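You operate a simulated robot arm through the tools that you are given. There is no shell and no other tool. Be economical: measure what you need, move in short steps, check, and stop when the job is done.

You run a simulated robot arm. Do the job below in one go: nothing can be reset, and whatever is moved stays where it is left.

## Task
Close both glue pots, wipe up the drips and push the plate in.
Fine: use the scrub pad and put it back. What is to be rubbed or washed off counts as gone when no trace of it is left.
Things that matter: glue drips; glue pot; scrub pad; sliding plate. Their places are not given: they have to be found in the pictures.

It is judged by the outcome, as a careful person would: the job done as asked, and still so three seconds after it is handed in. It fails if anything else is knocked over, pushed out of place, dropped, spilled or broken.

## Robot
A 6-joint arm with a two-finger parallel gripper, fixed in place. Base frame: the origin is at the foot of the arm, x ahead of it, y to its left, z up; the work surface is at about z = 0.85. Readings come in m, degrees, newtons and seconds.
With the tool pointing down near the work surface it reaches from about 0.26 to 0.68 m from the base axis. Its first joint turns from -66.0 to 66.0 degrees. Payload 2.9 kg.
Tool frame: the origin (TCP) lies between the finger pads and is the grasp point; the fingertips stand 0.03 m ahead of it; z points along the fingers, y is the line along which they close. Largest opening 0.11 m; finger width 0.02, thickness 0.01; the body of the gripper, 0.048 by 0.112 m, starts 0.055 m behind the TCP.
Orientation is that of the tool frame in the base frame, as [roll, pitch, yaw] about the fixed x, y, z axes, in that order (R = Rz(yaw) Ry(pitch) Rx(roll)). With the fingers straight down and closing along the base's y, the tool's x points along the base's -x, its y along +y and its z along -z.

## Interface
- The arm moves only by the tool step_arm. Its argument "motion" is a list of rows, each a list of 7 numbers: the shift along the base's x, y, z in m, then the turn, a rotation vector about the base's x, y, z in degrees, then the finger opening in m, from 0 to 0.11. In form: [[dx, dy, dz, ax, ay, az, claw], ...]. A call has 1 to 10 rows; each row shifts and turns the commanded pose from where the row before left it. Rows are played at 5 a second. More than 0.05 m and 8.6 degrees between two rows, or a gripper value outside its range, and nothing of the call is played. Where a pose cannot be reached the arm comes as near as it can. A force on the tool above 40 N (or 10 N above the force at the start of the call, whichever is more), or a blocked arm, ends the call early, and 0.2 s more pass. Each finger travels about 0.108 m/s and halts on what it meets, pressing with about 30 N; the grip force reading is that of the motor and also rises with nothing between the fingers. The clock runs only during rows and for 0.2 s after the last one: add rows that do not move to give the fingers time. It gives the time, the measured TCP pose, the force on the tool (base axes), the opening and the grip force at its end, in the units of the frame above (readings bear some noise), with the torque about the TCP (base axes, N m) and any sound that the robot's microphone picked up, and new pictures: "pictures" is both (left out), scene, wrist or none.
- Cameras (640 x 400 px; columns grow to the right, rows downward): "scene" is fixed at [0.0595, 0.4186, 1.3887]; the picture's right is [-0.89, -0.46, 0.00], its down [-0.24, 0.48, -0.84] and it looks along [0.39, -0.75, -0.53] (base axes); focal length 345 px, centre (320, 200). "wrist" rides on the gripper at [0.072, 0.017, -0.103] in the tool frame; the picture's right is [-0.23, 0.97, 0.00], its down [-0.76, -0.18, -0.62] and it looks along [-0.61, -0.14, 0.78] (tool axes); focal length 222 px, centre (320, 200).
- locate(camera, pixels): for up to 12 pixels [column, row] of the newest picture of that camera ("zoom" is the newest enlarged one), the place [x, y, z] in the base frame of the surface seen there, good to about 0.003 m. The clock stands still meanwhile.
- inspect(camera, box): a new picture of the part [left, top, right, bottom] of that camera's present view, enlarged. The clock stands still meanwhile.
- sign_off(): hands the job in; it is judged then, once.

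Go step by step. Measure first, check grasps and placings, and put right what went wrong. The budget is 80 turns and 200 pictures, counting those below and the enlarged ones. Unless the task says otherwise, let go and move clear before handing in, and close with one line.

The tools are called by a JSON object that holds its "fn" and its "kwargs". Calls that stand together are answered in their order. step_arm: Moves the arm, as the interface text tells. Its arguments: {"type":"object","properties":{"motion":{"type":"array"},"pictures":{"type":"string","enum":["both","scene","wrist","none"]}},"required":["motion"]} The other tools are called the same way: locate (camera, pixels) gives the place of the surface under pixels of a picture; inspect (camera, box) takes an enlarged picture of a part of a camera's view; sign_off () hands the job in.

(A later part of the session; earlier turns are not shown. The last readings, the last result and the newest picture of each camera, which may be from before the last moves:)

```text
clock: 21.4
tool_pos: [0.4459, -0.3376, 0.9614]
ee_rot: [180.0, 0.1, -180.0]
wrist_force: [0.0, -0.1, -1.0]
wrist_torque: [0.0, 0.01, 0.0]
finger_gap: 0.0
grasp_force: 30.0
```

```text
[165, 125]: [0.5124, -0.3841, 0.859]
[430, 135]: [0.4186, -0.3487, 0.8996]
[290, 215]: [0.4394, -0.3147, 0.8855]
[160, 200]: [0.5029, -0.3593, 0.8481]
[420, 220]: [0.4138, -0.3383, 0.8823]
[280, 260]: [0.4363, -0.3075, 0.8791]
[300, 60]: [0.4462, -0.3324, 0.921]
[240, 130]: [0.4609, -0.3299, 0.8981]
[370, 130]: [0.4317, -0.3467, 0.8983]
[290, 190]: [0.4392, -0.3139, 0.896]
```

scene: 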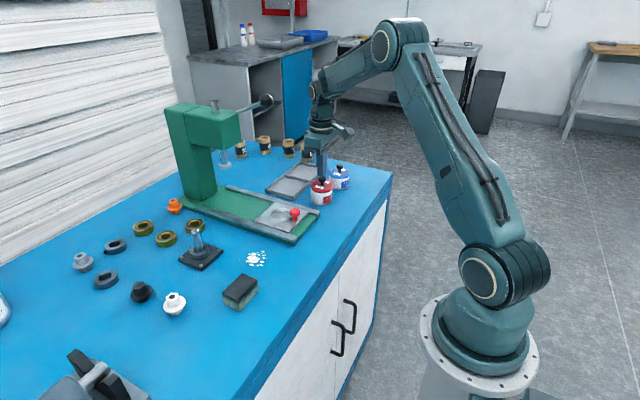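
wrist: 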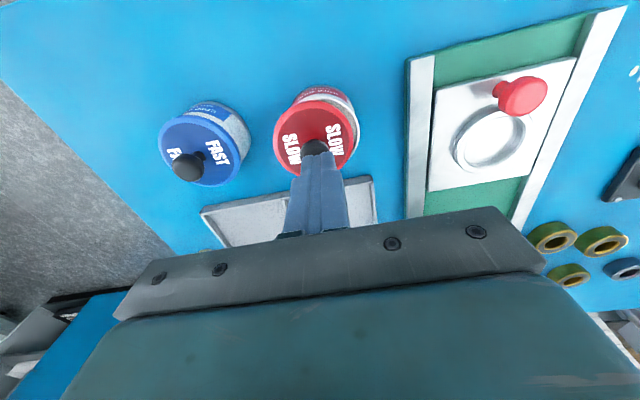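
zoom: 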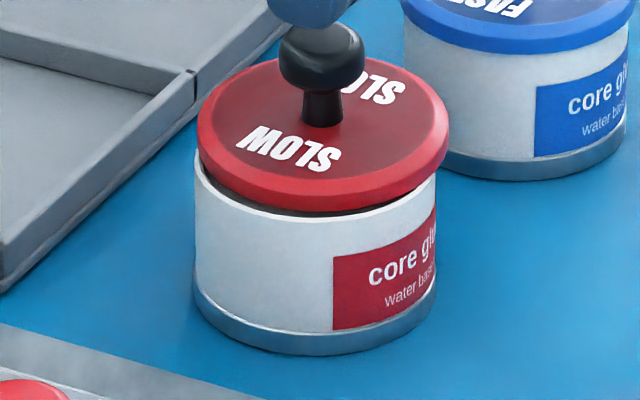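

The lid is tilted: its -y side (z 0.901) rides on the rim, so it lies ~4 mm too far toward -y; pot centre is ~(0.445,-0.336). I'll regrip the knob and lift a little to re-align.

{"fn": "step_arm", "kwargs": {"motion": [[0, 0, 0.004, 0, 0, 0, 0.03], [-0.003, -0.002, 0, 0, 0, 0, 0.05], [0, 0, -0.02, 0, 0, 0, 0.05], [0, 0, -0.012, 0, 0, 0, 0.05], [0, 0, 0, 0, 0, 0, 0.03], [0, 0, 0, 0, 0, 0, 0.0], [0, 0, 0, 0, 0, 0, 0.0], [0, 0, 0.014, 0, 0, 0, 0], [0, 0, 0, 0, 0, 0, 0]], "pictures": "wrist"}}

{"fn": "inspect", "kwargs": {"camera": "scene", "box": [295, 166, 351, 211]}}

{"fn": "inspect", "kwargs": {"camera": "wrist", "box": [240, 80, 400, 200]}}

```text
clock: 23.4
tool_pos: [0.4405, -0.34, 0.9465]
ee_rot: [-180.0, 0.0, -180.0]
wrist_force: [0.0, -0.1, -0.5]
wrist_torque: [0.0, -0.02, 0.01]
finger_gap: 0.0195
grasp_force: 30.1
```

wrist: 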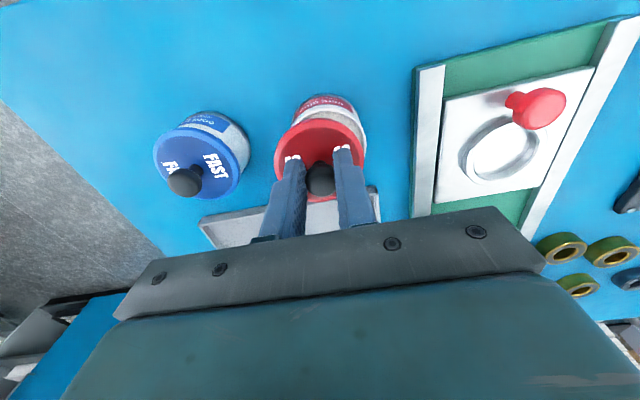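

```text
8.89 times, centred on (323, 188) of scene
```

zoom: 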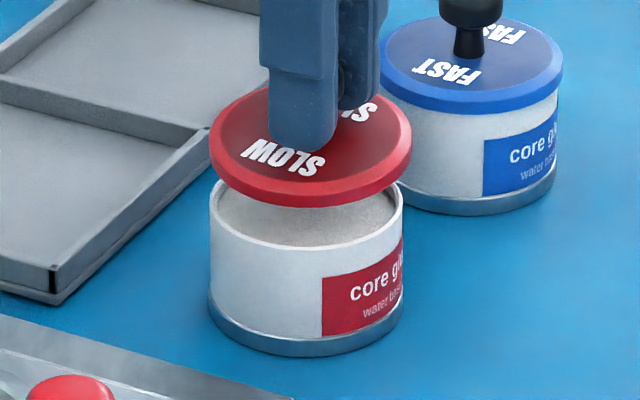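

```text
3.33 times, centred on (320, 140) of wrist
```

zoom: 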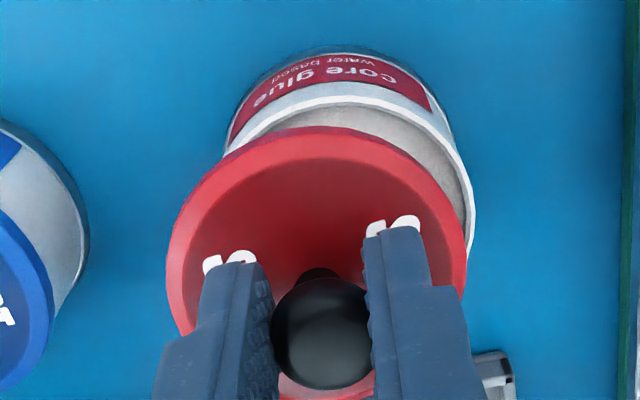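

{"fn": "locate", "kwargs": {"camera": "zoom", "pixels": [[180, 250], [452, 250], [315, 145], [240, 170], [400, 170], [471, 210], [345, 100], [440, 140], [240, 145]]}}

{"fn": "locate", "kwargs": {"camera": "scene", "pixels": [[319, 186], [325, 187], [340, 183], [319, 193], [338.5, 188], [319.5, 189], [329, 193.5]]}}

```text
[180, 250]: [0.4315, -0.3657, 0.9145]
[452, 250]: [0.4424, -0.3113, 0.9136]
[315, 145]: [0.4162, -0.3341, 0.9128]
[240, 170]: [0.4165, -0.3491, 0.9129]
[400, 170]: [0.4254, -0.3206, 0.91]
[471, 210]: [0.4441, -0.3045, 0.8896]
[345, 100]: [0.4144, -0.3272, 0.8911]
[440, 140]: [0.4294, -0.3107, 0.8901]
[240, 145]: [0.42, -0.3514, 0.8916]
```

```text
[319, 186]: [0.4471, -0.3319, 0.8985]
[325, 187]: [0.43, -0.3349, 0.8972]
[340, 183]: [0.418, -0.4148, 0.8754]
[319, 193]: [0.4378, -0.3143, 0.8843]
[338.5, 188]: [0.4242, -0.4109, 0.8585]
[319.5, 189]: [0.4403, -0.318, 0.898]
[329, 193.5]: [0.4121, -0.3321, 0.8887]
```

The held lid is level, its centre ≈(0.4455,-0.340) against the pot's ≈(0.442,-0.334) in the same view; the scene view agrees it's 5–6 mm too far back. Shifting (-0.002,+0.005), then rechecking.

{"fn": "step_arm", "kwargs": {"motion": [[-0.002, 0.005, 0, 0, 0, 0, 0], [0, 0, -0.004, 0, 0, 0, 0], [0, 0, 0, 0, 0, 0, 0]], "pictures": "wrist"}}

{"fn": "inspect", "kwargs": {"camera": "wrist", "box": [240, 80, 400, 200]}}

{"fn": "inspect", "kwargs": {"camera": "scene", "box": [295, 166, 351, 211]}}

```text
clock: 24.2
tool_pos: [0.439, -0.3331, 0.9426]
ee_rot: [179.9, 0.1, -179.9]
wrist_force: [1.0, 0.9, -0.8]
wrist_torque: [0.01, 0.02, -0.01]
finger_gap: 0.0193
grasp_force: 30.1
```

wrist: 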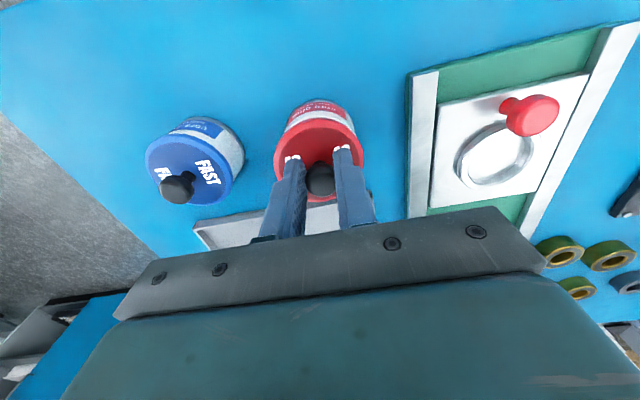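

```text
3.33 times, centred on (320, 140) of wrist
```

zoom: 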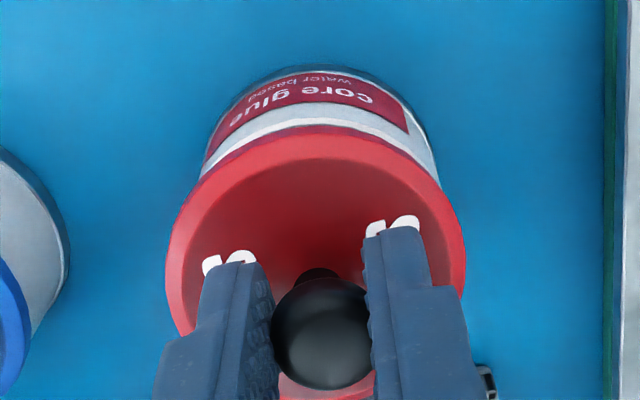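

```text
8.89 times, centred on (323, 188) of scene
```

zoom: 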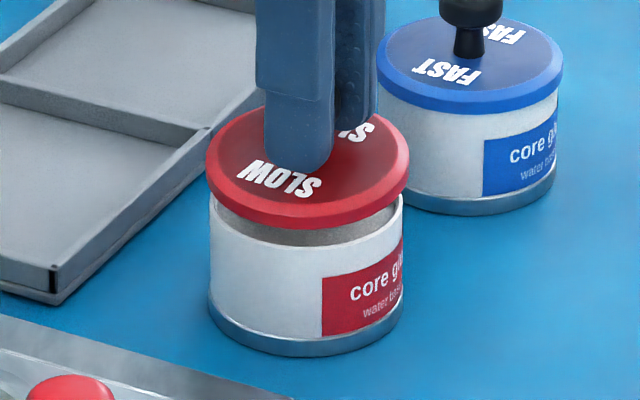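

Now aligned: lid 206–410 px vs pot 211–404, and the depth check matches. Lowering gently.

{"fn": "step_arm", "kwargs": {"motion": [[0, 0, -0.004, 0, 0, 0, 0], [0, 0, -0.002, 0, 0, 0, 0], [0, 0, -0.002, 0, 0, 0, 0], [0, 0, -0.001, 0, 0, 0, 0], [0, 0, 0, 0, 0, 0, 0]], "pictures": "none"}}

{"fn": "inspect", "kwargs": {"camera": "scene", "box": [295, 166, 351, 211]}}

```text
clock: 25.4
tool_pos: [0.4402, -0.3341, 0.9347]
ee_rot: [180.0, 0.1, -180.0]
wrist_force: [-0.4, 0.6, 3.7]
wrist_torque: [0.07, 0.0, 0.0]
finger_gap: 0.0194
grasp_force: 30.0
```

```text
8.89 times, centred on (323, 188) of scene
```

zoom: 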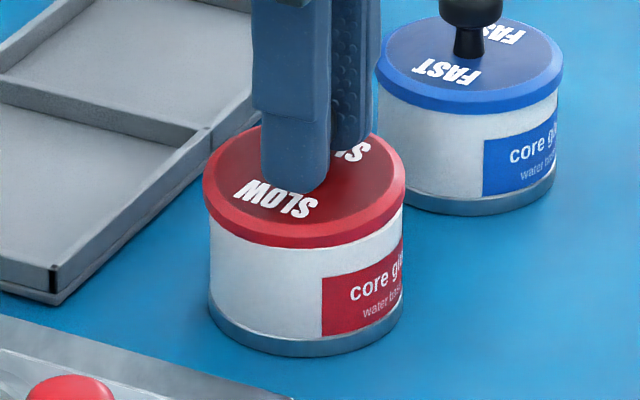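

Light contact on the +y side (3.7 N), lid about 2 px left. Nudging (-0.0005,-0.0008) and pressing.

{"fn": "step_arm", "kwargs": {"motion": [[-0.0005, -0.0008, 0, 0, 0, 0, 0], [0, 0, -0.001, 0, 0, 0, 0], [0, 0, -0.001, 0, 0, 0, 0], [0, 0, -0.001, 0, 0, 0, 0], [0, 0, 0, 0, 0, 0, 0]], "pictures": "none"}}

{"fn": "inspect", "kwargs": {"camera": "scene", "box": [295, 166, 351, 211]}}

```text
clock: 26.6
tool_pos: [0.4392, -0.3358, 0.9324]
ee_rot: [-179.9, 0.0, 179.8]
wrist_force: [-4.4, -0.7, 20.8]
wrist_torque: [0.03, 0.23, 0.04]
finger_gap: 0.0195
grasp_force: 30.2
```

```text
8.89 times, centred on (323, 188) of scene
```

zoom: 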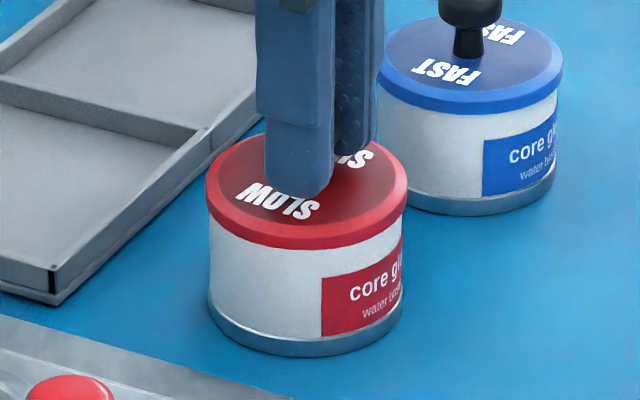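

Contact is on the -x side now (20.8 N), like just before the blue snapped. Shifting +x 1 mm and pressing slightly.

{"fn": "step_arm", "kwargs": {"motion": [[0.001, 0, 0.0005, 0, 0, 0, 0], [0, 0, -0.001, 0, 0, 0, 0], [0, 0, -0.0008, 0, 0, 0, 0], [0, 0, 0, 0, 0, 0, 0]], "pictures": "none"}}

{"fn": "inspect", "kwargs": {"camera": "scene", "box": [295, 166, 351, 211]}}

```text
clock: 27.6
tool_pos: [0.4398, -0.3355, 0.9314]
ee_rot: [-179.8, 0.2, -180.0]
wrist_force: [-6.6, -1.0, 30.5]
wrist_torque: [-0.02, 0.18, 0.01]
finger_gap: 0.0194
grasp_force: 30.1
```

```text
8.89 times, centred on (323, 188) of scene
```

zoom: 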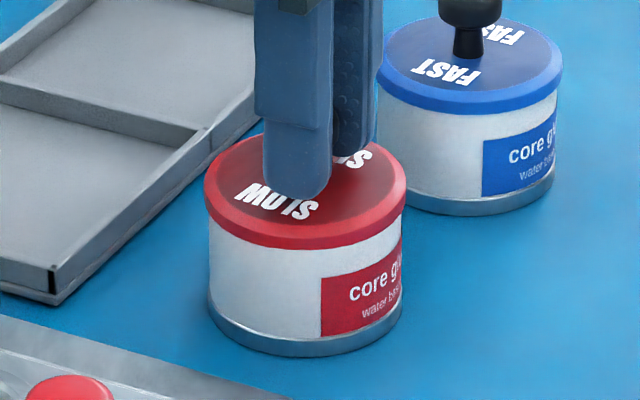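

30 N, more evenly placed. Pressing a bit more with a small +x trim.

{"fn": "step_arm", "kwargs": {"motion": [[0.0006, 0, 0, 0, 0, 0, 0], [0, 0, -0.0006, 0, 0, 0, 0], [0, 0.0005, 0, 0, 0, 0, 0], [0, -0.001, 0, 0, 0, 0, 0], [0, 0, 0, 0, 0, 0, 0]], "pictures": "none"}}

{"fn": "inspect", "kwargs": {"camera": "scene", "box": [295, 166, 351, 211]}}

```text
clock: 28.8
tool_pos: [0.4421, -0.3352, 0.9305]
ee_rot: [-179.9, 0.2, -179.9]
wrist_force: [-7.6, -4.1, 28.9]
wrist_torque: [-0.03, -0.11, 0.0]
finger_gap: 0.0193
grasp_force: 30.2
```

```text
8.89 times, centred on (323, 188) of scene
```

zoom: 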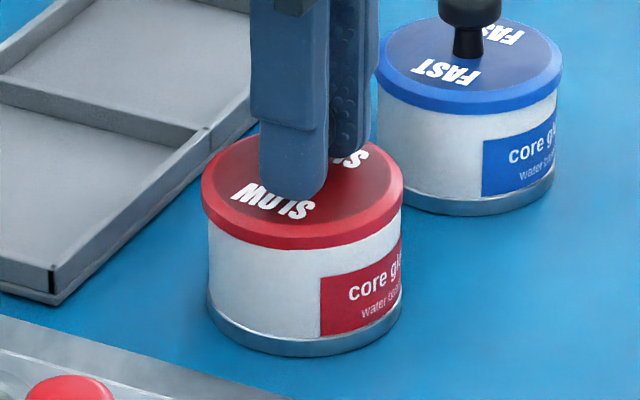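

Overshot +x slightly (lid 302 vs pot 305). Back 0.9 mm in x and press.

{"fn": "step_arm", "kwargs": {"motion": [[-0.0005, 0.0003, 0, 0, 0, 0, 0], [-0.0004, 0, 0, 0, 0, 0, 0], [0, 0, -0.0006, 0, 0, 0, 0], [0, 0, -0.0005, 0, 0, 0, 0], [0, 0, 0, 0, 0, 0, 0]], "pictures": "none"}}

{"fn": "inspect", "kwargs": {"camera": "scene", "box": [295, 166, 351, 211]}}

```text
clock: 30.0
tool_pos: [0.4401, -0.3353, 0.9315]
ee_rot: [-179.8, 0.2, -179.9]
wrist_force: [4.1, -1.9, 25.4]
wrist_torque: [0.02, -0.41, 0.02]
finger_gap: 0.0196
grasp_force: 30.5
```

```text
8.89 times, centred on (323, 188) of scene
```

zoom: 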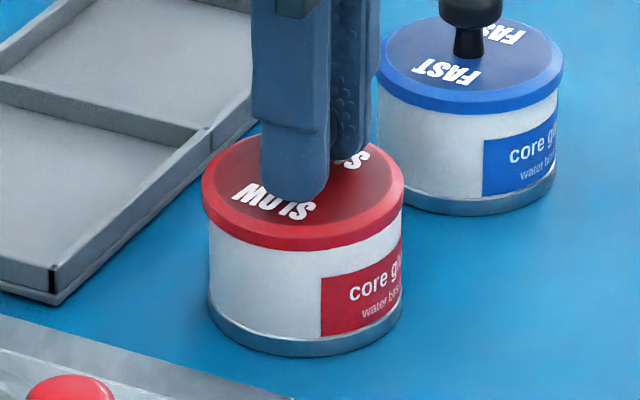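

Contact is strongly on +x (τy −0.41). Lift 2 mm, shift −x 1.2 mm, press again.

{"fn": "step_arm", "kwargs": {"motion": [[0, 0, 0.002, 0, 0, 0, 0], [-0.0012, 0, 0, 0, 0, 0, 0], [0, 0, -0.001, 0, 0, 0, 0], [0, 0, -0.001, 0, 0, 0, 0], [0, 0, -0.0004, 0, 0, 0, 0], [0, 0, 0, 0, 0, 0, 0]], "pictures": "wrist"}}

{"fn": "inspect", "kwargs": {"camera": "scene", "box": [295, 166, 351, 211]}}

{"fn": "inspect", "kwargs": {"camera": "wrist", "box": [240, 80, 400, 200]}}

```text
clock: 31.4
tool_pos: [0.4381, -0.3351, 0.9294]
ee_rot: [-180.0, 0.0, -179.9]
wrist_force: [6.7, -2.0, 20.4]
wrist_torque: [0.0, 0.03, -0.01]
finger_gap: 0.0196
grasp_force: 30.4
heard: snap
```

wrist: 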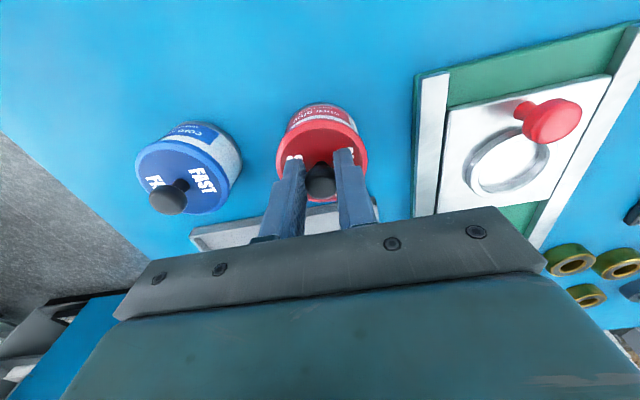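

```text
8.89 times, centred on (323, 188) of scene
```

zoom: 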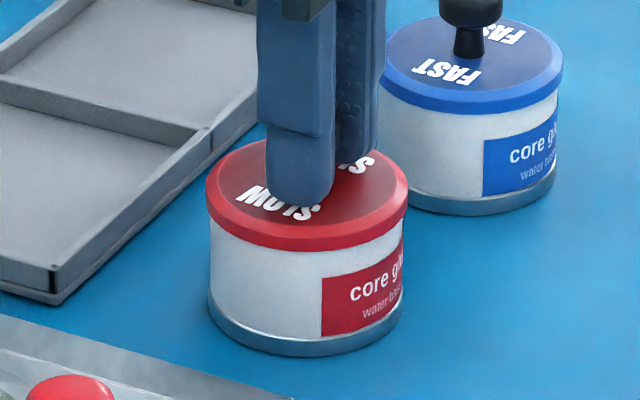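

```text
3.33 times, centred on (320, 140) of wrist
```

zoom: 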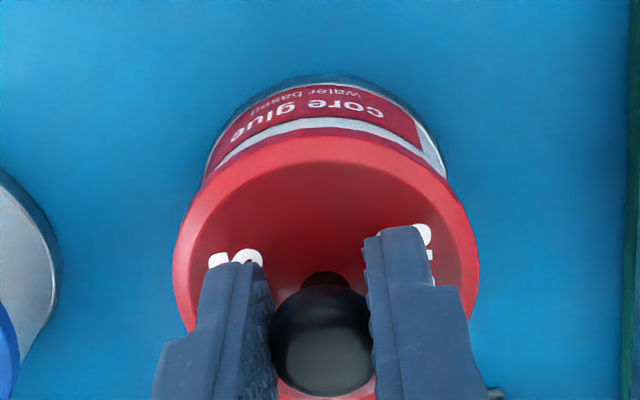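

Snap: red lid on and flush. Releasing, rising, and moving towards the plate for a look.

{"fn": "step_arm", "kwargs": {"motion": [[0, 0, 0.001, 0, 0, 0, 0.03], [0, 0, 0, 0, 0, 0, 0.05], [0, 0, 0.035, 0, 0, 0, 0.05], [0, 0, 0.045, 0, 0, 0, 0.05], [-0.025, 0.04, 0.01, 0, 0, 0, 0.02], [-0.025, 0.04, 0, 0, 0, 0, 0.0], [-0.025, 0.04, 0, 0, 0, 0, 0.0], [0, 0.02, 0, 0, 0, 0, 0.0], [0, 0, 0, 0, 0, 0, 0]]}}

{"fn": "inspect", "kwargs": {"camera": "scene", "box": [170, 150, 370, 275]}}

{"fn": "inspect", "kwargs": {"camera": "wrist", "box": [140, 60, 480, 240]}}

```text
clock: 33.4
tool_pos: [0.3641, -0.1943, 1.0176]
ee_rot: [179.9, 0.0, -180.0]
wrist_force: [0.3, 0.3, -0.1]
wrist_torque: [0.03, 0.0, -0.03]
finger_gap: 0.0
grasp_force: 30.2
```

scene: 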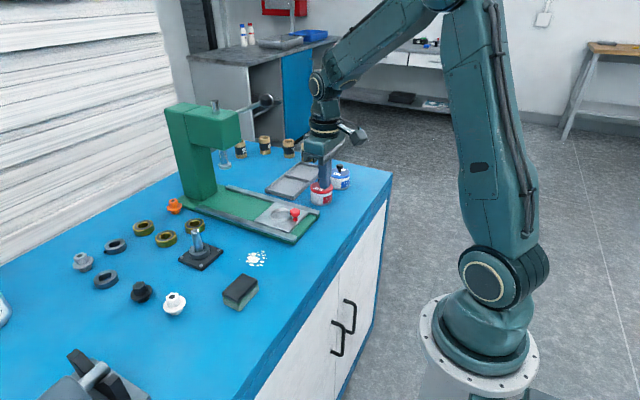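
wrist: 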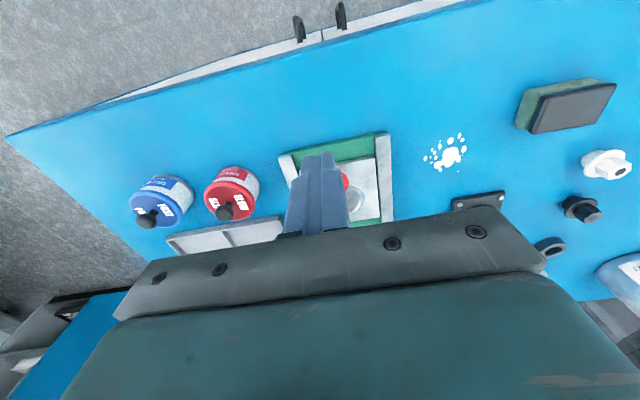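

```text
3.20 times, centred on (270, 212) of scene
```

zoom: 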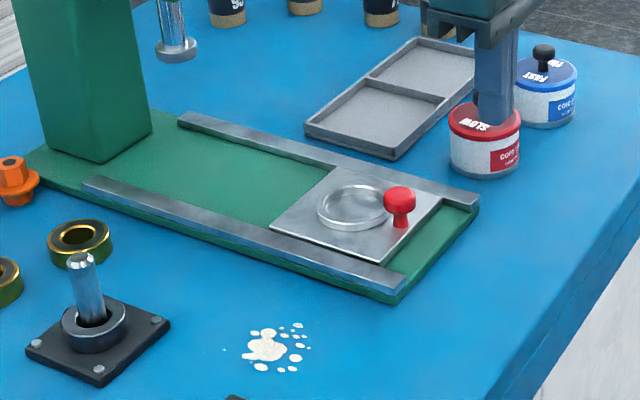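

```text
1.88 times, centred on (310, 150) of wrist
```

zoom: 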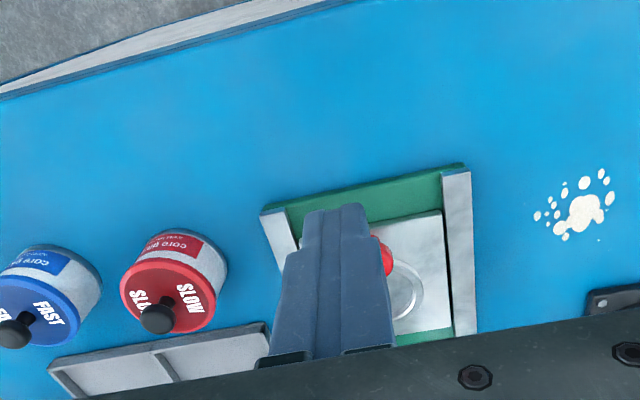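

Both lids sit well. Now measuring the plate, its knob and the rails.

{"fn": "locate", "kwargs": {"camera": "scene", "pixels": [[295, 210], [295, 218.5], [306, 213], [290, 230.3], [256, 220.3], [275, 203.5], [318, 212], [228, 187.5], [295.5, 236.5], [199, 206], [200, 199], [216, 190.5]]}}

{"fn": "locate", "kwargs": {"camera": "scene", "pixels": [[225, 165], [227, 165], [280, 210], [268, 216], [292, 209], [298, 209]]}}

```text
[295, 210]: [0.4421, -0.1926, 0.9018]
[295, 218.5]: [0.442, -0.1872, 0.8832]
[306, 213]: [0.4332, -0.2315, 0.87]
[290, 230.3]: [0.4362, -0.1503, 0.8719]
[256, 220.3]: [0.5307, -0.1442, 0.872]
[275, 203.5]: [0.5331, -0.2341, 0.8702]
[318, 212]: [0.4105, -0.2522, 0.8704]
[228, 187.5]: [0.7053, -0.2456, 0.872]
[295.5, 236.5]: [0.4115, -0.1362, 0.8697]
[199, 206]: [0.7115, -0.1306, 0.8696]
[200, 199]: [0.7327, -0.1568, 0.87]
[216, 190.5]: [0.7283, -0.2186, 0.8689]
```

```text
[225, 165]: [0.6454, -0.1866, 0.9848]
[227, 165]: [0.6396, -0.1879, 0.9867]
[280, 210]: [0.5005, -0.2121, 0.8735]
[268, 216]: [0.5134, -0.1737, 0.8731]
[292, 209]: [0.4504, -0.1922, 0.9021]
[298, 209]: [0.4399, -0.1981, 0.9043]
```

Plate spans x 0.434–0.532, centre y −0.19, track along +x (≈1.2° toward +y), with the ram at (0.645,−0.188). I check the press head's overhang to know the clearance.

{"fn": "locate", "kwargs": {"camera": "scene", "pixels": [[219, 140], [219, 149], [239, 143], [238, 115], [219, 120], [196, 140], [265, 101], [228, 150], [240, 118], [250, 107], [218, 190], [224, 160]]}}

```text
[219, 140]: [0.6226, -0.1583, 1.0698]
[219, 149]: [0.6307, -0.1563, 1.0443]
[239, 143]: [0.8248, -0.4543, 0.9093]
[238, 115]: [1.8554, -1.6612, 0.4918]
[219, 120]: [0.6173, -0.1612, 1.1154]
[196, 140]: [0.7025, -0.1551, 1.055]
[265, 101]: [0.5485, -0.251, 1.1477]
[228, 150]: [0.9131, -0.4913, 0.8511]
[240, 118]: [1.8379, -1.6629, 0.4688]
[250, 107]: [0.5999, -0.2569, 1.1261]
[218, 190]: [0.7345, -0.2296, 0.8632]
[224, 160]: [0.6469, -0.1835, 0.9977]
```

The press head starts at x≈0.615 with underside 1.045, so a vertical gripper would hit it. I'll tilt the tool 35° (body leaning back to −x), then grip the red knob and slide the plate in.

{"fn": "step_arm", "kwargs": {"motion": [[0, 0, 0.01, 0, -7, 0, 0.05], [0, 0, 0.01, 0, -7, 0, 0.06], [0.01, 0, 0, 0, -7, 0, 0.06], [0.02, 0, 0, 0, -7, 0, 0.06], [0.02, 0.002, 0, 0, -7, 0, 0.06], [0.02, 0.002, -0.02, 0, 0, 0, 0.06], [0, 0, -0.03, 0, 0, 0, 0.06], [0, 0, 0, 0, 0, 0, 0.06]]}}

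{"fn": "inspect", "kwargs": {"camera": "scene", "box": [240, 120, 360, 240]}}

```text
clock: 35.2
tool_pos: [0.4315, -0.1887, 0.9888]
ee_rot: [-180.0, 35.0, -179.9]
wrist_force: [-1.1, -0.5, -0.1]
wrist_torque: [0.0, 0.0, -0.02]
finger_gap: 0.0598
grasp_force: 0.1
```

scene: 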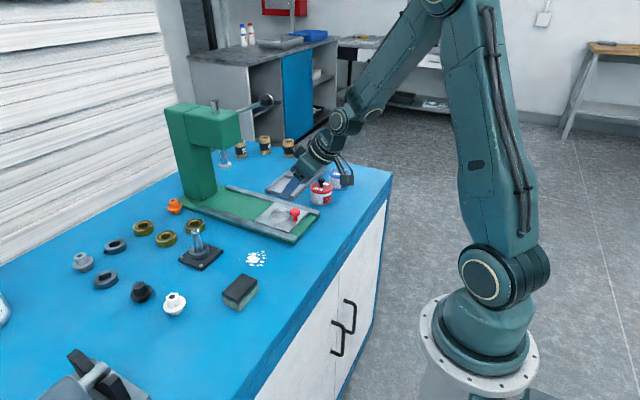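
wrist: 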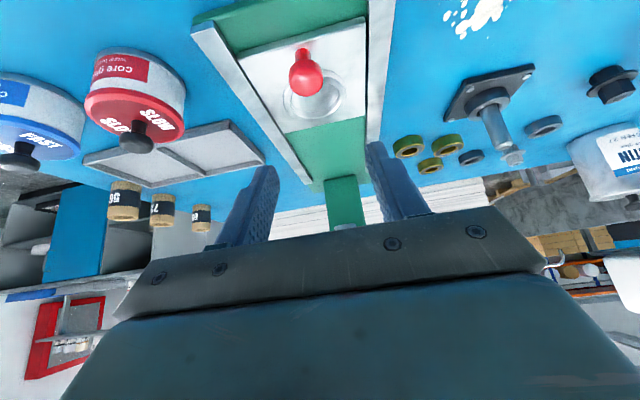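

```text
3.33 times, centred on (300, 180) of scene
```

zoom: 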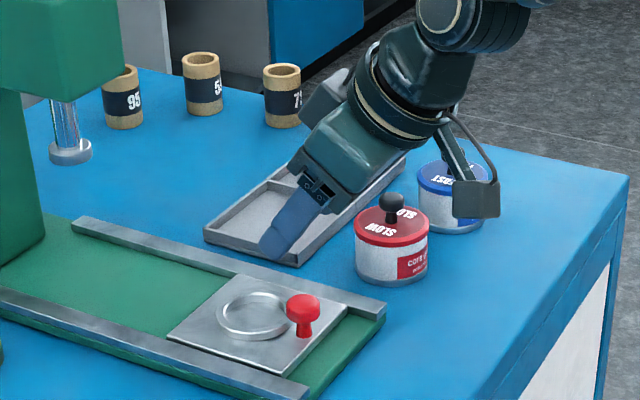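

Tilt is right and clear of the pots. Confirming knob location in the wrist view (303,78).

{"fn": "locate", "kwargs": {"camera": "wrist", "pixels": [[305, 82], [293, 75], [318, 78], [301, 58], [280, 110], [342, 103], [311, 120]]}}

```text
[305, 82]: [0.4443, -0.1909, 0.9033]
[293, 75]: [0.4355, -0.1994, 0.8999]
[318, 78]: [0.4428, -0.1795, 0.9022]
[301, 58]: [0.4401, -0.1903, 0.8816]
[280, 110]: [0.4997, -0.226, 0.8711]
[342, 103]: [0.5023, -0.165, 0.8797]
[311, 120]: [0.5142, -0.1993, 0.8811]
```

Knob centre ≈ (0.446,-0.190,0.898). Descending to grip it with tips just above the plate.

{"fn": "step_arm", "kwargs": {"motion": [[0.004, -0.001, -0.04, 0, 0, 0, 0.06], [0.004, 0, -0.03, 0, 0, 0, 0.06], [0, 0, -0.011, 0, 0, 0, 0.05], [0, 0, 0, 0, 0, 0, 0.03], [0, 0, 0, 0, 0, 0, 0.0], [0, 0, 0, 0, 0, 0, 0.0]]}}

{"fn": "inspect", "kwargs": {"camera": "scene", "box": [240, 150, 340, 250]}}

```text
clock: 36.6
tool_pos: [0.4417, -0.1906, 0.9077]
ee_rot: [179.8, 35.0, 180.0]
wrist_force: [2.1, 11.0, -4.0]
wrist_torque: [0.21, -0.68, 0.06]
finger_gap: 0.0251
grasp_force: 44.8
```

scene: 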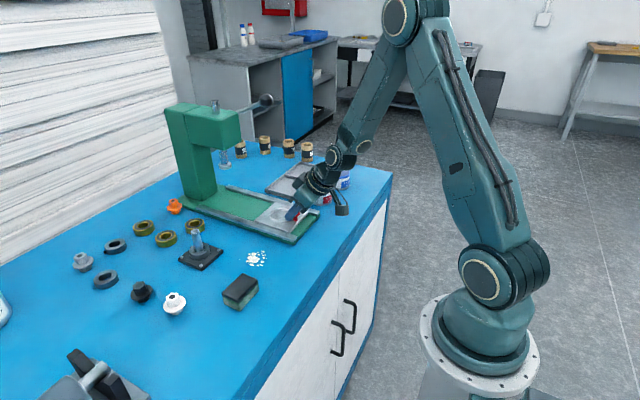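
wrist: 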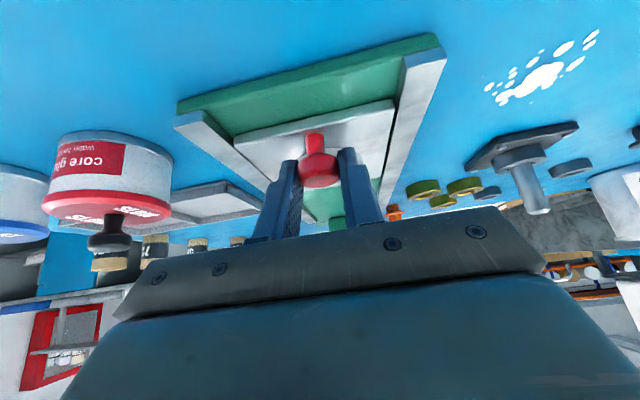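

```text
4.00 times, centred on (290, 200) of scene
```

zoom: 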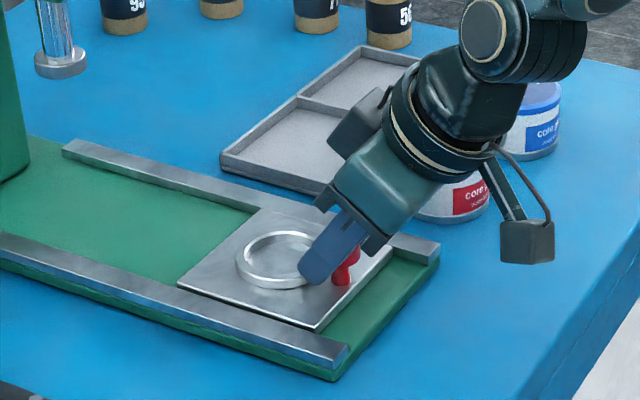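

Knob gripped (gap 0.025), slight side force +y. Easing +1 mm y and beginning to slide in +x along the rails.

{"fn": "step_arm", "kwargs": {"motion": [[0, 0.0015, 0, 0, 0, 0, 0], [0.01, 0.0002, 0, 0, 0, 0, 0], [0.015, 0.0003, 0, 0, 0, 0, 0], [0.015, 0.0003, 0, 0, 0, 0, 0], [0.015, 0.0003, 0, 0, 0, 0, 0], [0, 0, 0, 0, 0, 0, 0]]}}

```text
clock: 38.0
tool_pos: [0.4954, -0.1898, 0.9078]
ee_rot: [-179.8, 35.0, 180.0]
wrist_force: [0.4, -7.0, -3.3]
wrist_torque: [-0.18, -0.26, -0.06]
finger_gap: 0.0249
grasp_force: 45.4
```

scene: 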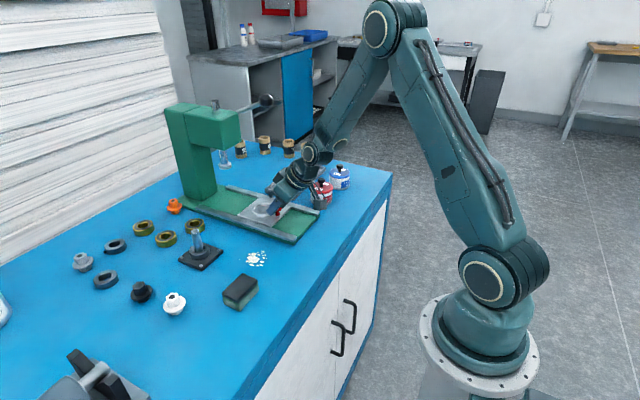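
wrist: 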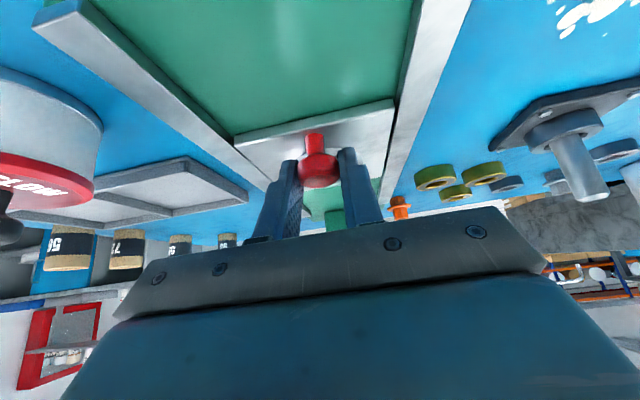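

The plate slides freely (x-force ~0). Continuing with a small y correction.

{"fn": "step_arm", "kwargs": {"motion": [[0.012, -0.0005, 0, 0, 0, 0, 0], [0.015, 0, 0, 0, 0, 0, 0], [0.015, 0.0003, 0, 0, 0, 0, 0], [0.015, 0.0003, 0, 0, 0, 0, 0], [0.01, 0.0003, 0, 0, 0, 0, 0], [0, 0, 0, 0, 0, 0, 0]]}}

{"fn": "inspect", "kwargs": {"camera": "scene", "box": [160, 90, 320, 250]}}

```text
clock: 39.4
tool_pos: [0.5628, -0.1898, 0.9071]
ee_rot: [179.9, 34.7, 180.0]
wrist_force: [0.0, -12.7, -15.2]
wrist_torque: [-0.14, -0.08, -0.12]
finger_gap: 0.0253
grasp_force: 44.8
```

scene: 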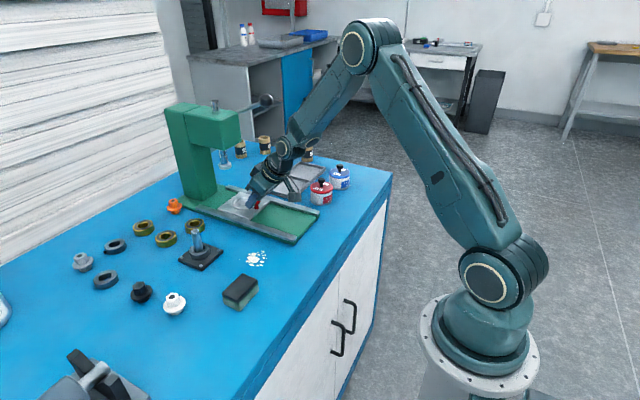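
wrist: 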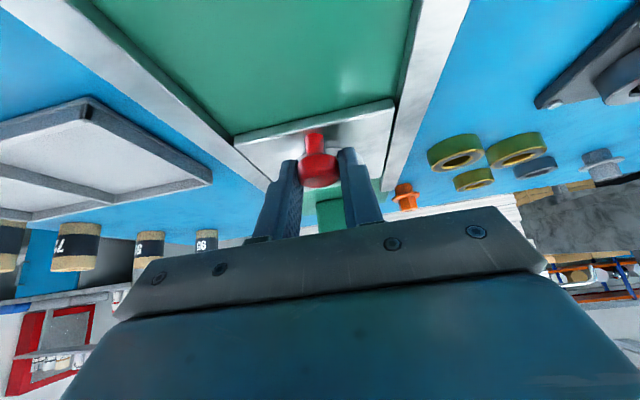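

```text
2.50 times, centred on (240, 170) of scene
```

zoom: 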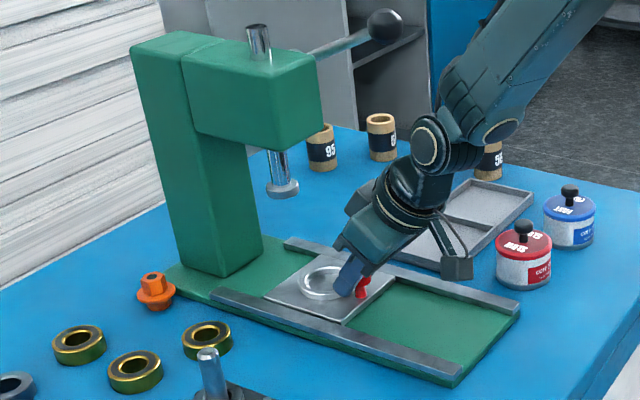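

Moved to x≈0.563; side force −12.7 and −15 in z, so I ease y −1.5 mm and z −1 mm, then go on slowly.

{"fn": "step_arm", "kwargs": {"motion": [[0, -0.001, -0.001, 0, 0, 0, 0], [0.008, -0.0005, -0.0005, 0, 0, 0, 0], [0.01, -0.0003, 0, 0, 0, 0, 0], [0.01, -0.0003, 0, 0, 0, 0, 0], [0.008, 0, 0, 0, 0, 0, 0], [0, 0, 0, 0, 0, 0, 0]], "pictures": "scene"}}

{"fn": "inspect", "kwargs": {"camera": "scene", "box": [160, 90, 320, 250]}}

```text
clock: 40.8
tool_pos: [0.6016, -0.1904, 0.9076]
ee_rot: [-179.9, 35.3, -179.9]
wrist_force: [3.0, -1.0, 5.9]
wrist_torque: [-0.03, -0.86, 0.03]
finger_gap: 0.0251
grasp_force: 45.3
```

scene: 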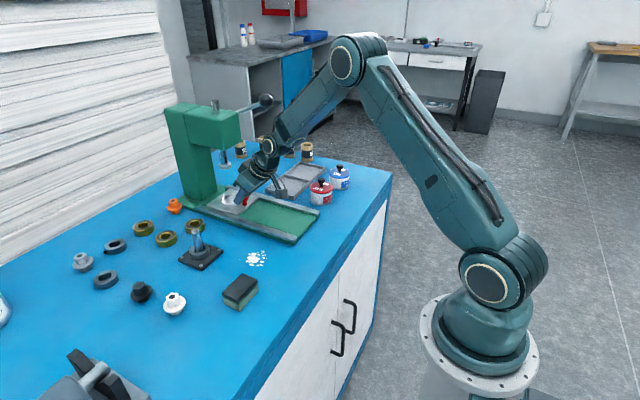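

```text
2.50 times, centred on (240, 170) of scene
```

zoom: 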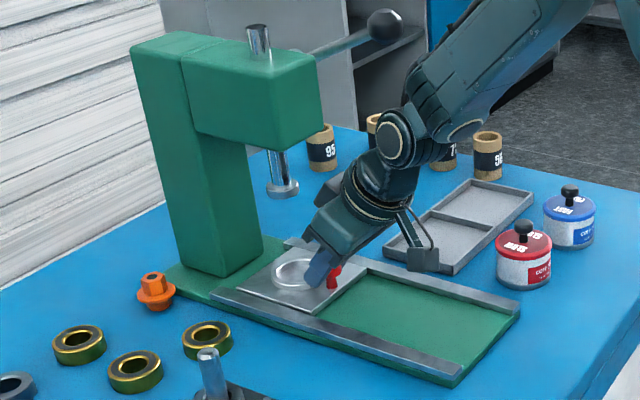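

Ring is about under the ram now; no stop felt. Pushing on in small steps to find the stop.

{"fn": "step_arm", "kwargs": {"motion": [[0.004, 0, 0, 0, 0, 0, 0], [0.004, 0, 0, 0, 0, 0, 0], [0.004, 0, 0, 0, 0, 0, 0], [0, 0, 0, 0, 0, 0, 0]], "pictures": "none"}}

{"fn": "inspect", "kwargs": {"camera": "scene", "box": [180, 140, 280, 240]}}

```text
clock: 41.8
tool_pos: [0.609, -0.1901, 0.9069]
ee_rot: [179.9, 34.7, 180.0]
wrist_force: [-27.6, 8.8, 21.3]
wrist_torque: [0.17, 0.49, 0.07]
finger_gap: 0.0252
grasp_force: 44.9
```

```text
4.00 times, centred on (230, 190) of scene
```

zoom: 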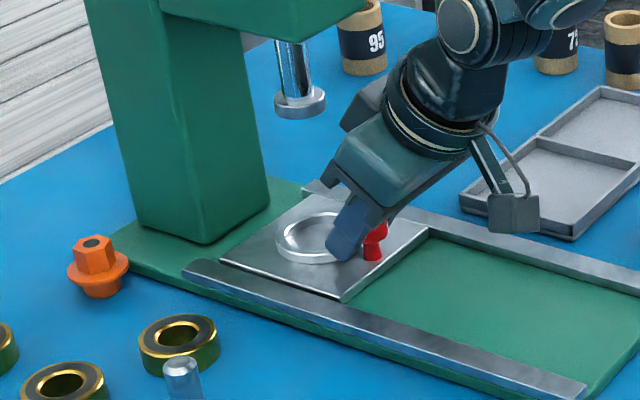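

The stop is met (−27.6 N at x≈0.609). Releasing and backing off along the tool axis, then untilting away from the press.

{"fn": "step_arm", "kwargs": {"motion": [[-0.002, 0, 0, 0, 0, 0, 0.01], [0, 0, 0, 0, 0, 0, 0.04], [0, 0, 0, 0, 0, 0, 0.06], [-0.02, 0, 0.029, 0, 0, 0, 0.06], [-0.025, 0, 0.03, 0, 0, 0, 0.06], [-0.04, 0, 0.02, 0, 0, 0, 0.06], [-0.05, 0, 0, 0, 0, 0, 0.06], [0, 0, 0, 0, 0, 0, 0.06]]}}

{"fn": "inspect", "kwargs": {"camera": "scene", "box": [170, 130, 330, 250]}}

```text
clock: 43.6
tool_pos: [0.4698, -0.1923, 0.9856]
ee_rot: [179.9, 35.0, 180.0]
wrist_force: [-0.3, 0.0, 0.4]
wrist_torque: [-0.03, 0.0, 0.02]
finger_gap: 0.06
grasp_force: 0.0
```

scene: 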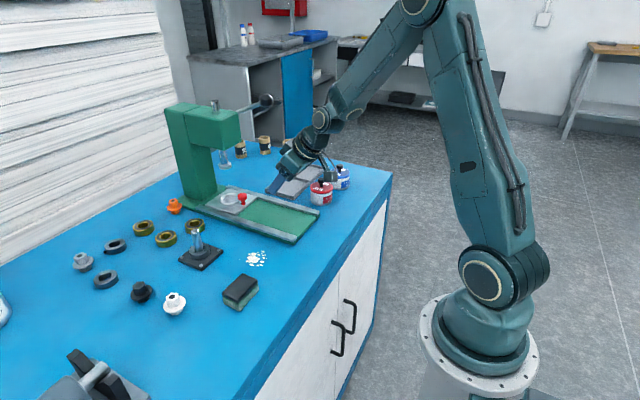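
wrist: 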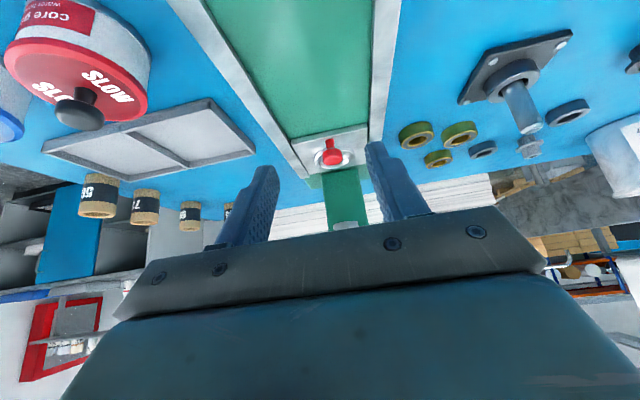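

```text
3.33 times, centred on (250, 190) of scene
```

zoom: 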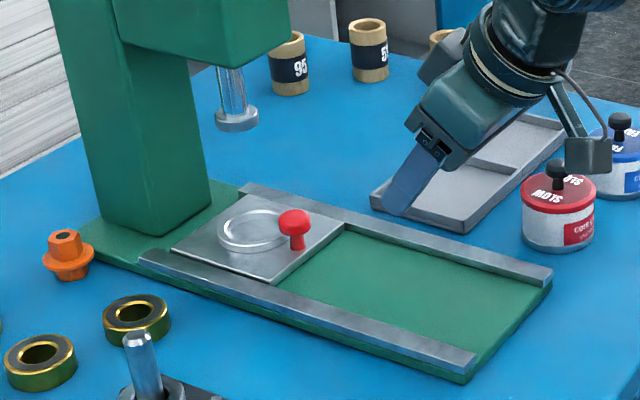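

Plate is fully in. Next: the pad at about (0.418,0.063). Rising, un-tilting, and moving above it.

{"fn": "step_arm", "kwargs": {"motion": [[-0.02, 0.03, 0.03, 0, 7, 0, 0.06], [-0.02, 0.04, 0.02, 0, 7, 0, 0.08], [-0.012, 0.045, 0, 0, 7, 0, 0.1], [0, 0.045, 0, 0, 7, 0, 0.1], [0, 0.045, 0, 0, 7, 0, 0.1], [0, 0.045, -0.01, 0, 0, 0, 0.1], [0, 0.005, -0.02, 0, 0, 0, 0.1], [0, 0, 0, 0, 0, 0, 0.1]]}}

{"fn": "inspect", "kwargs": {"camera": "scene", "box": [160, 220, 300, 330]}}

{"fn": "inspect", "kwargs": {"camera": "wrist", "box": [140, 40, 420, 220]}}

```text
clock: 45.4
tool_pos: [0.4231, 0.0634, 1.0055]
ee_rot: [-179.9, 0.0, -180.0]
wrist_force: [-0.2, 0.3, -0.2]
wrist_torque: [-0.01, 0.0, 0.0]
finger_gap: 0.1004
grasp_force: 0.1
```

scene: 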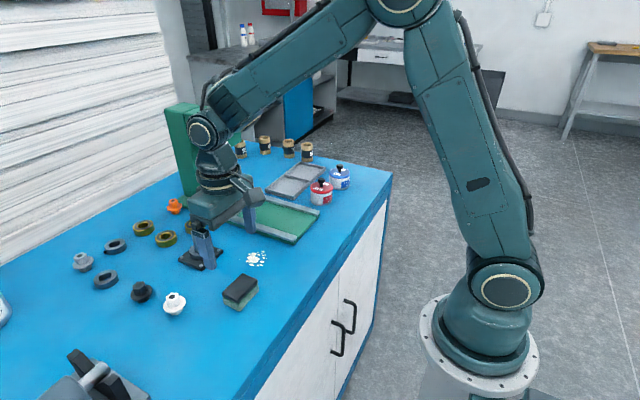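
wrist: 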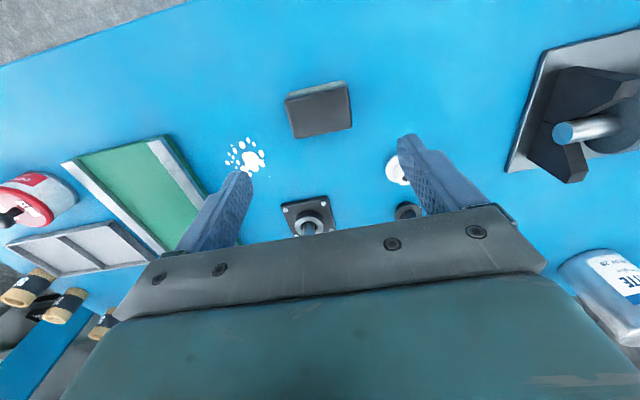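

```text
3.64 times, centred on (230, 275) of scene
```

zoom: 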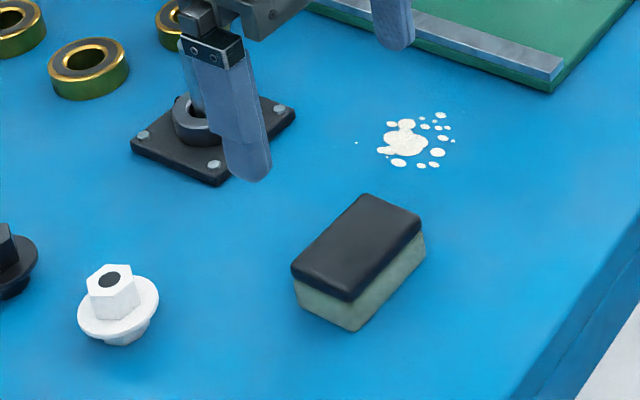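

```text
2.22 times, centred on (280, 130) of wrist
```

zoom: 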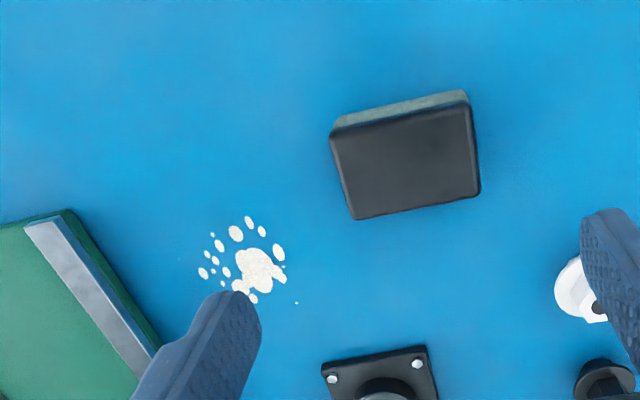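

Measuring pad corners, drips and the near spindle base from this view.

{"fn": "locate", "kwargs": {"camera": "zoom", "pixels": [[335, 140], [468, 105], [478, 192], [354, 217], [405, 160], [202, 273], [250, 222], [253, 299], [297, 303], [282, 265], [325, 365], [424, 350]]}}

{"fn": "locate", "kwargs": {"camera": "zoom", "pixels": [[212, 235], [262, 230], [204, 285], [215, 283], [280, 285], [240, 288], [70, 210], [160, 350], [565, 275], [261, 270]]}}

```text
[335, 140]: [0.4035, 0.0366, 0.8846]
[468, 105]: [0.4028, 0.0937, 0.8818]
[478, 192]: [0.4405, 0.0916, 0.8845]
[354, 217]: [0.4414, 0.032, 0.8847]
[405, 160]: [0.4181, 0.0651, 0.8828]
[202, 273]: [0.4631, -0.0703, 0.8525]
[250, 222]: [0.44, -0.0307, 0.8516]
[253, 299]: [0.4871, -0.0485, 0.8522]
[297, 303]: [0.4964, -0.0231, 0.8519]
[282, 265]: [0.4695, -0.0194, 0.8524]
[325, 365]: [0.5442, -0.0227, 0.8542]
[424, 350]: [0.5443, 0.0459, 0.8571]
```

```text
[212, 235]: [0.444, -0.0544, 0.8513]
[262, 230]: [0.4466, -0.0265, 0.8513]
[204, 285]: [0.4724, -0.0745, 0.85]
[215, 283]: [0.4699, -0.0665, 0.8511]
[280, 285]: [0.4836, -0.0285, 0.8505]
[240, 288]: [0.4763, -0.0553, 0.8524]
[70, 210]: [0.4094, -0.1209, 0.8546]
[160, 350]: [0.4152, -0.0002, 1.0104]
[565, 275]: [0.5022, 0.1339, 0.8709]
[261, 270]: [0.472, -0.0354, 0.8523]
```

Pad centre (0.4215,0.063), drips span x 0.438–0.499, y −0.077…−0.018; spindle base begins at x 0.544. Descending on the pad and gripping its ends.

{"fn": "step_arm", "kwargs": {"motion": [[-0.001, 0, -0.04, 0, 0, 0, 0.09], [0, 0, -0.04, 0, 0, 0, 0.09], [0, 0, -0.025, 0, 0, 0, 0.09], [0, 0, -0.009, 0, 0, 0, 0.09], [0, 0, 0, 0, 0, 0, 0.06], [0, 0, 0, 0, 0, 0, 0.03], [0, 0, 0, 0, 0, 0, 0.03]]}}

{"fn": "inspect", "kwargs": {"camera": "scene", "box": [180, 220, 300, 330]}}

```text
clock: 47.0
tool_pos: [0.4235, 0.066, 0.8932]
ee_rot: [-180.0, 0.0, -179.9]
wrist_force: [0.2, 0.5, 0.8]
wrist_torque: [0.0, 0.02, 0.02]
finger_gap: 0.0632
grasp_force: 30.3
```

scene: 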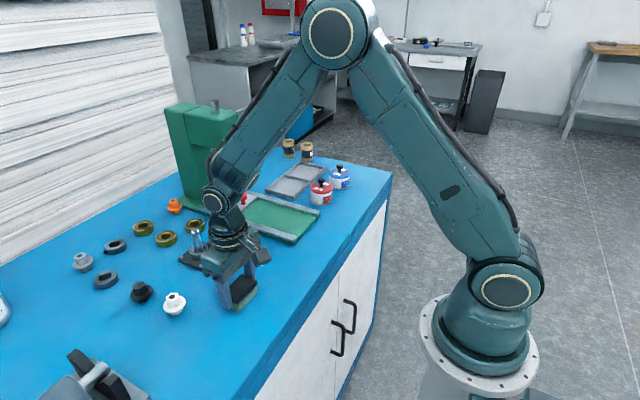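
wrist: 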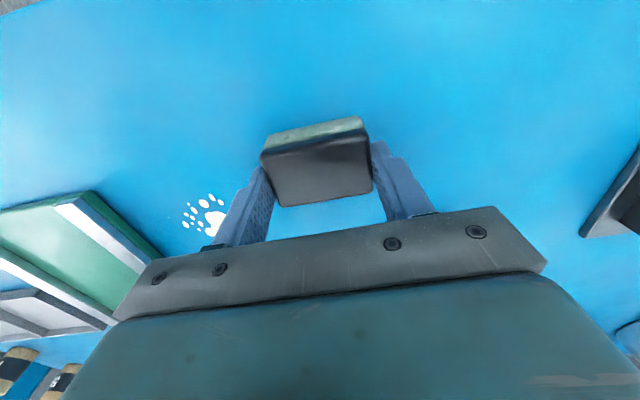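

```text
3.64 times, centred on (240, 275) of scene
```

zoom: 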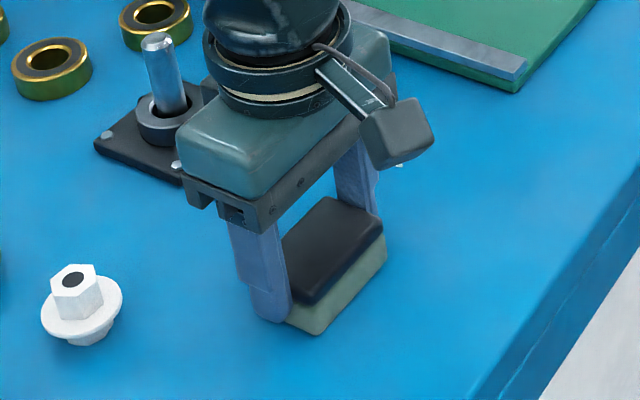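

Pad held (gap 0.063). Lifting 3 cm and carrying it above the drips' centre (0.468,−0.048).

{"fn": "step_arm", "kwargs": {"motion": [[0, 0, 0.03, 0, 0, 0, 0.03], [0.015, -0.038, 0, 0, 0, 0, 0.03], [0.015, -0.038, 0, 0, 0, 0, 0.03], [0.015, -0.036, 0, 0, 0, 0, 0.03], [0, 0, -0.02, 0, 0, 0, 0.03], [0, 0, -0.008, 0, 0, 0, 0.03], [0, 0, 0, 0, 0, 0, 0.03]]}}

{"fn": "inspect", "kwargs": {"camera": "scene", "box": [180, 200, 320, 320]}}

```text
clock: 48.6
tool_pos: [0.468, -0.0484, 0.8965]
ee_rot: [-180.0, 0.0, -179.8]
wrist_force: [-0.1, -0.2, -0.3]
wrist_torque: [0.02, -0.01, -0.02]
finger_gap: 0.063
grasp_force: 30.0
```

scene: 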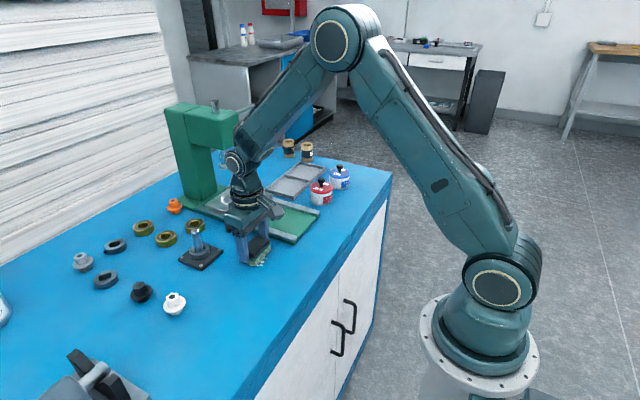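
wrist: 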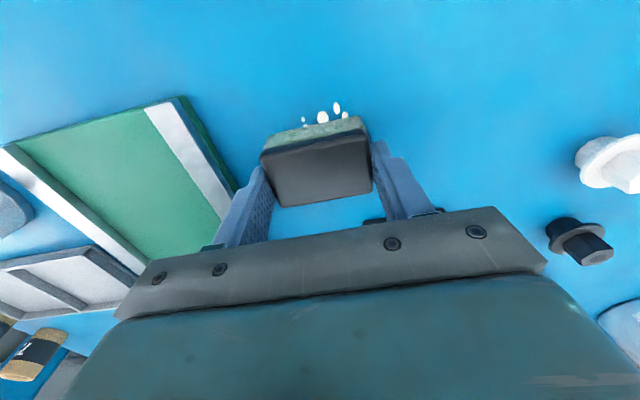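

```text
3.33 times, centred on (250, 260) of scene
```

zoom: 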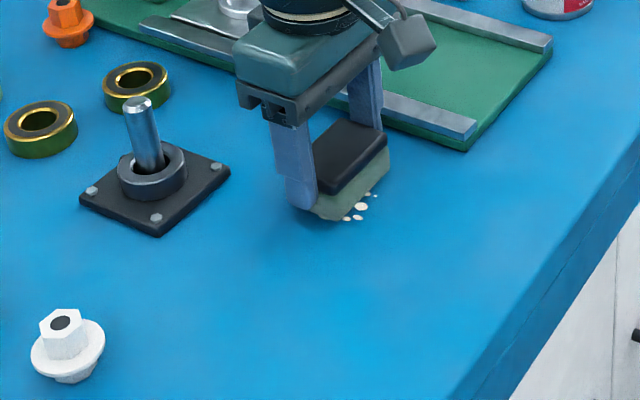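

Over the drips, sponge ~3 mm above the surface, clear of rail and spindle. Lowering to gentle contact.

{"fn": "step_arm", "kwargs": {"motion": [[0, 0, -0.002, 0, 0, 0, 0.03], [0, 0, -0.002, 0, 0, 0, 0.03], [0, 0, -0.001, 0, 0, 0, 0.03], [0, 0, 0, 0, 0, 0, 0.03]], "pictures": "none"}}

```text
clock: 49.6
tool_pos: [0.4671, -0.0478, 0.8934]
ee_rot: [180.0, 0.2, 179.9]
wrist_force: [-6.2, 0.9, 31.5]
wrist_torque: [0.02, 0.48, -0.02]
finger_gap: 0.0631
grasp_force: 30.1
```

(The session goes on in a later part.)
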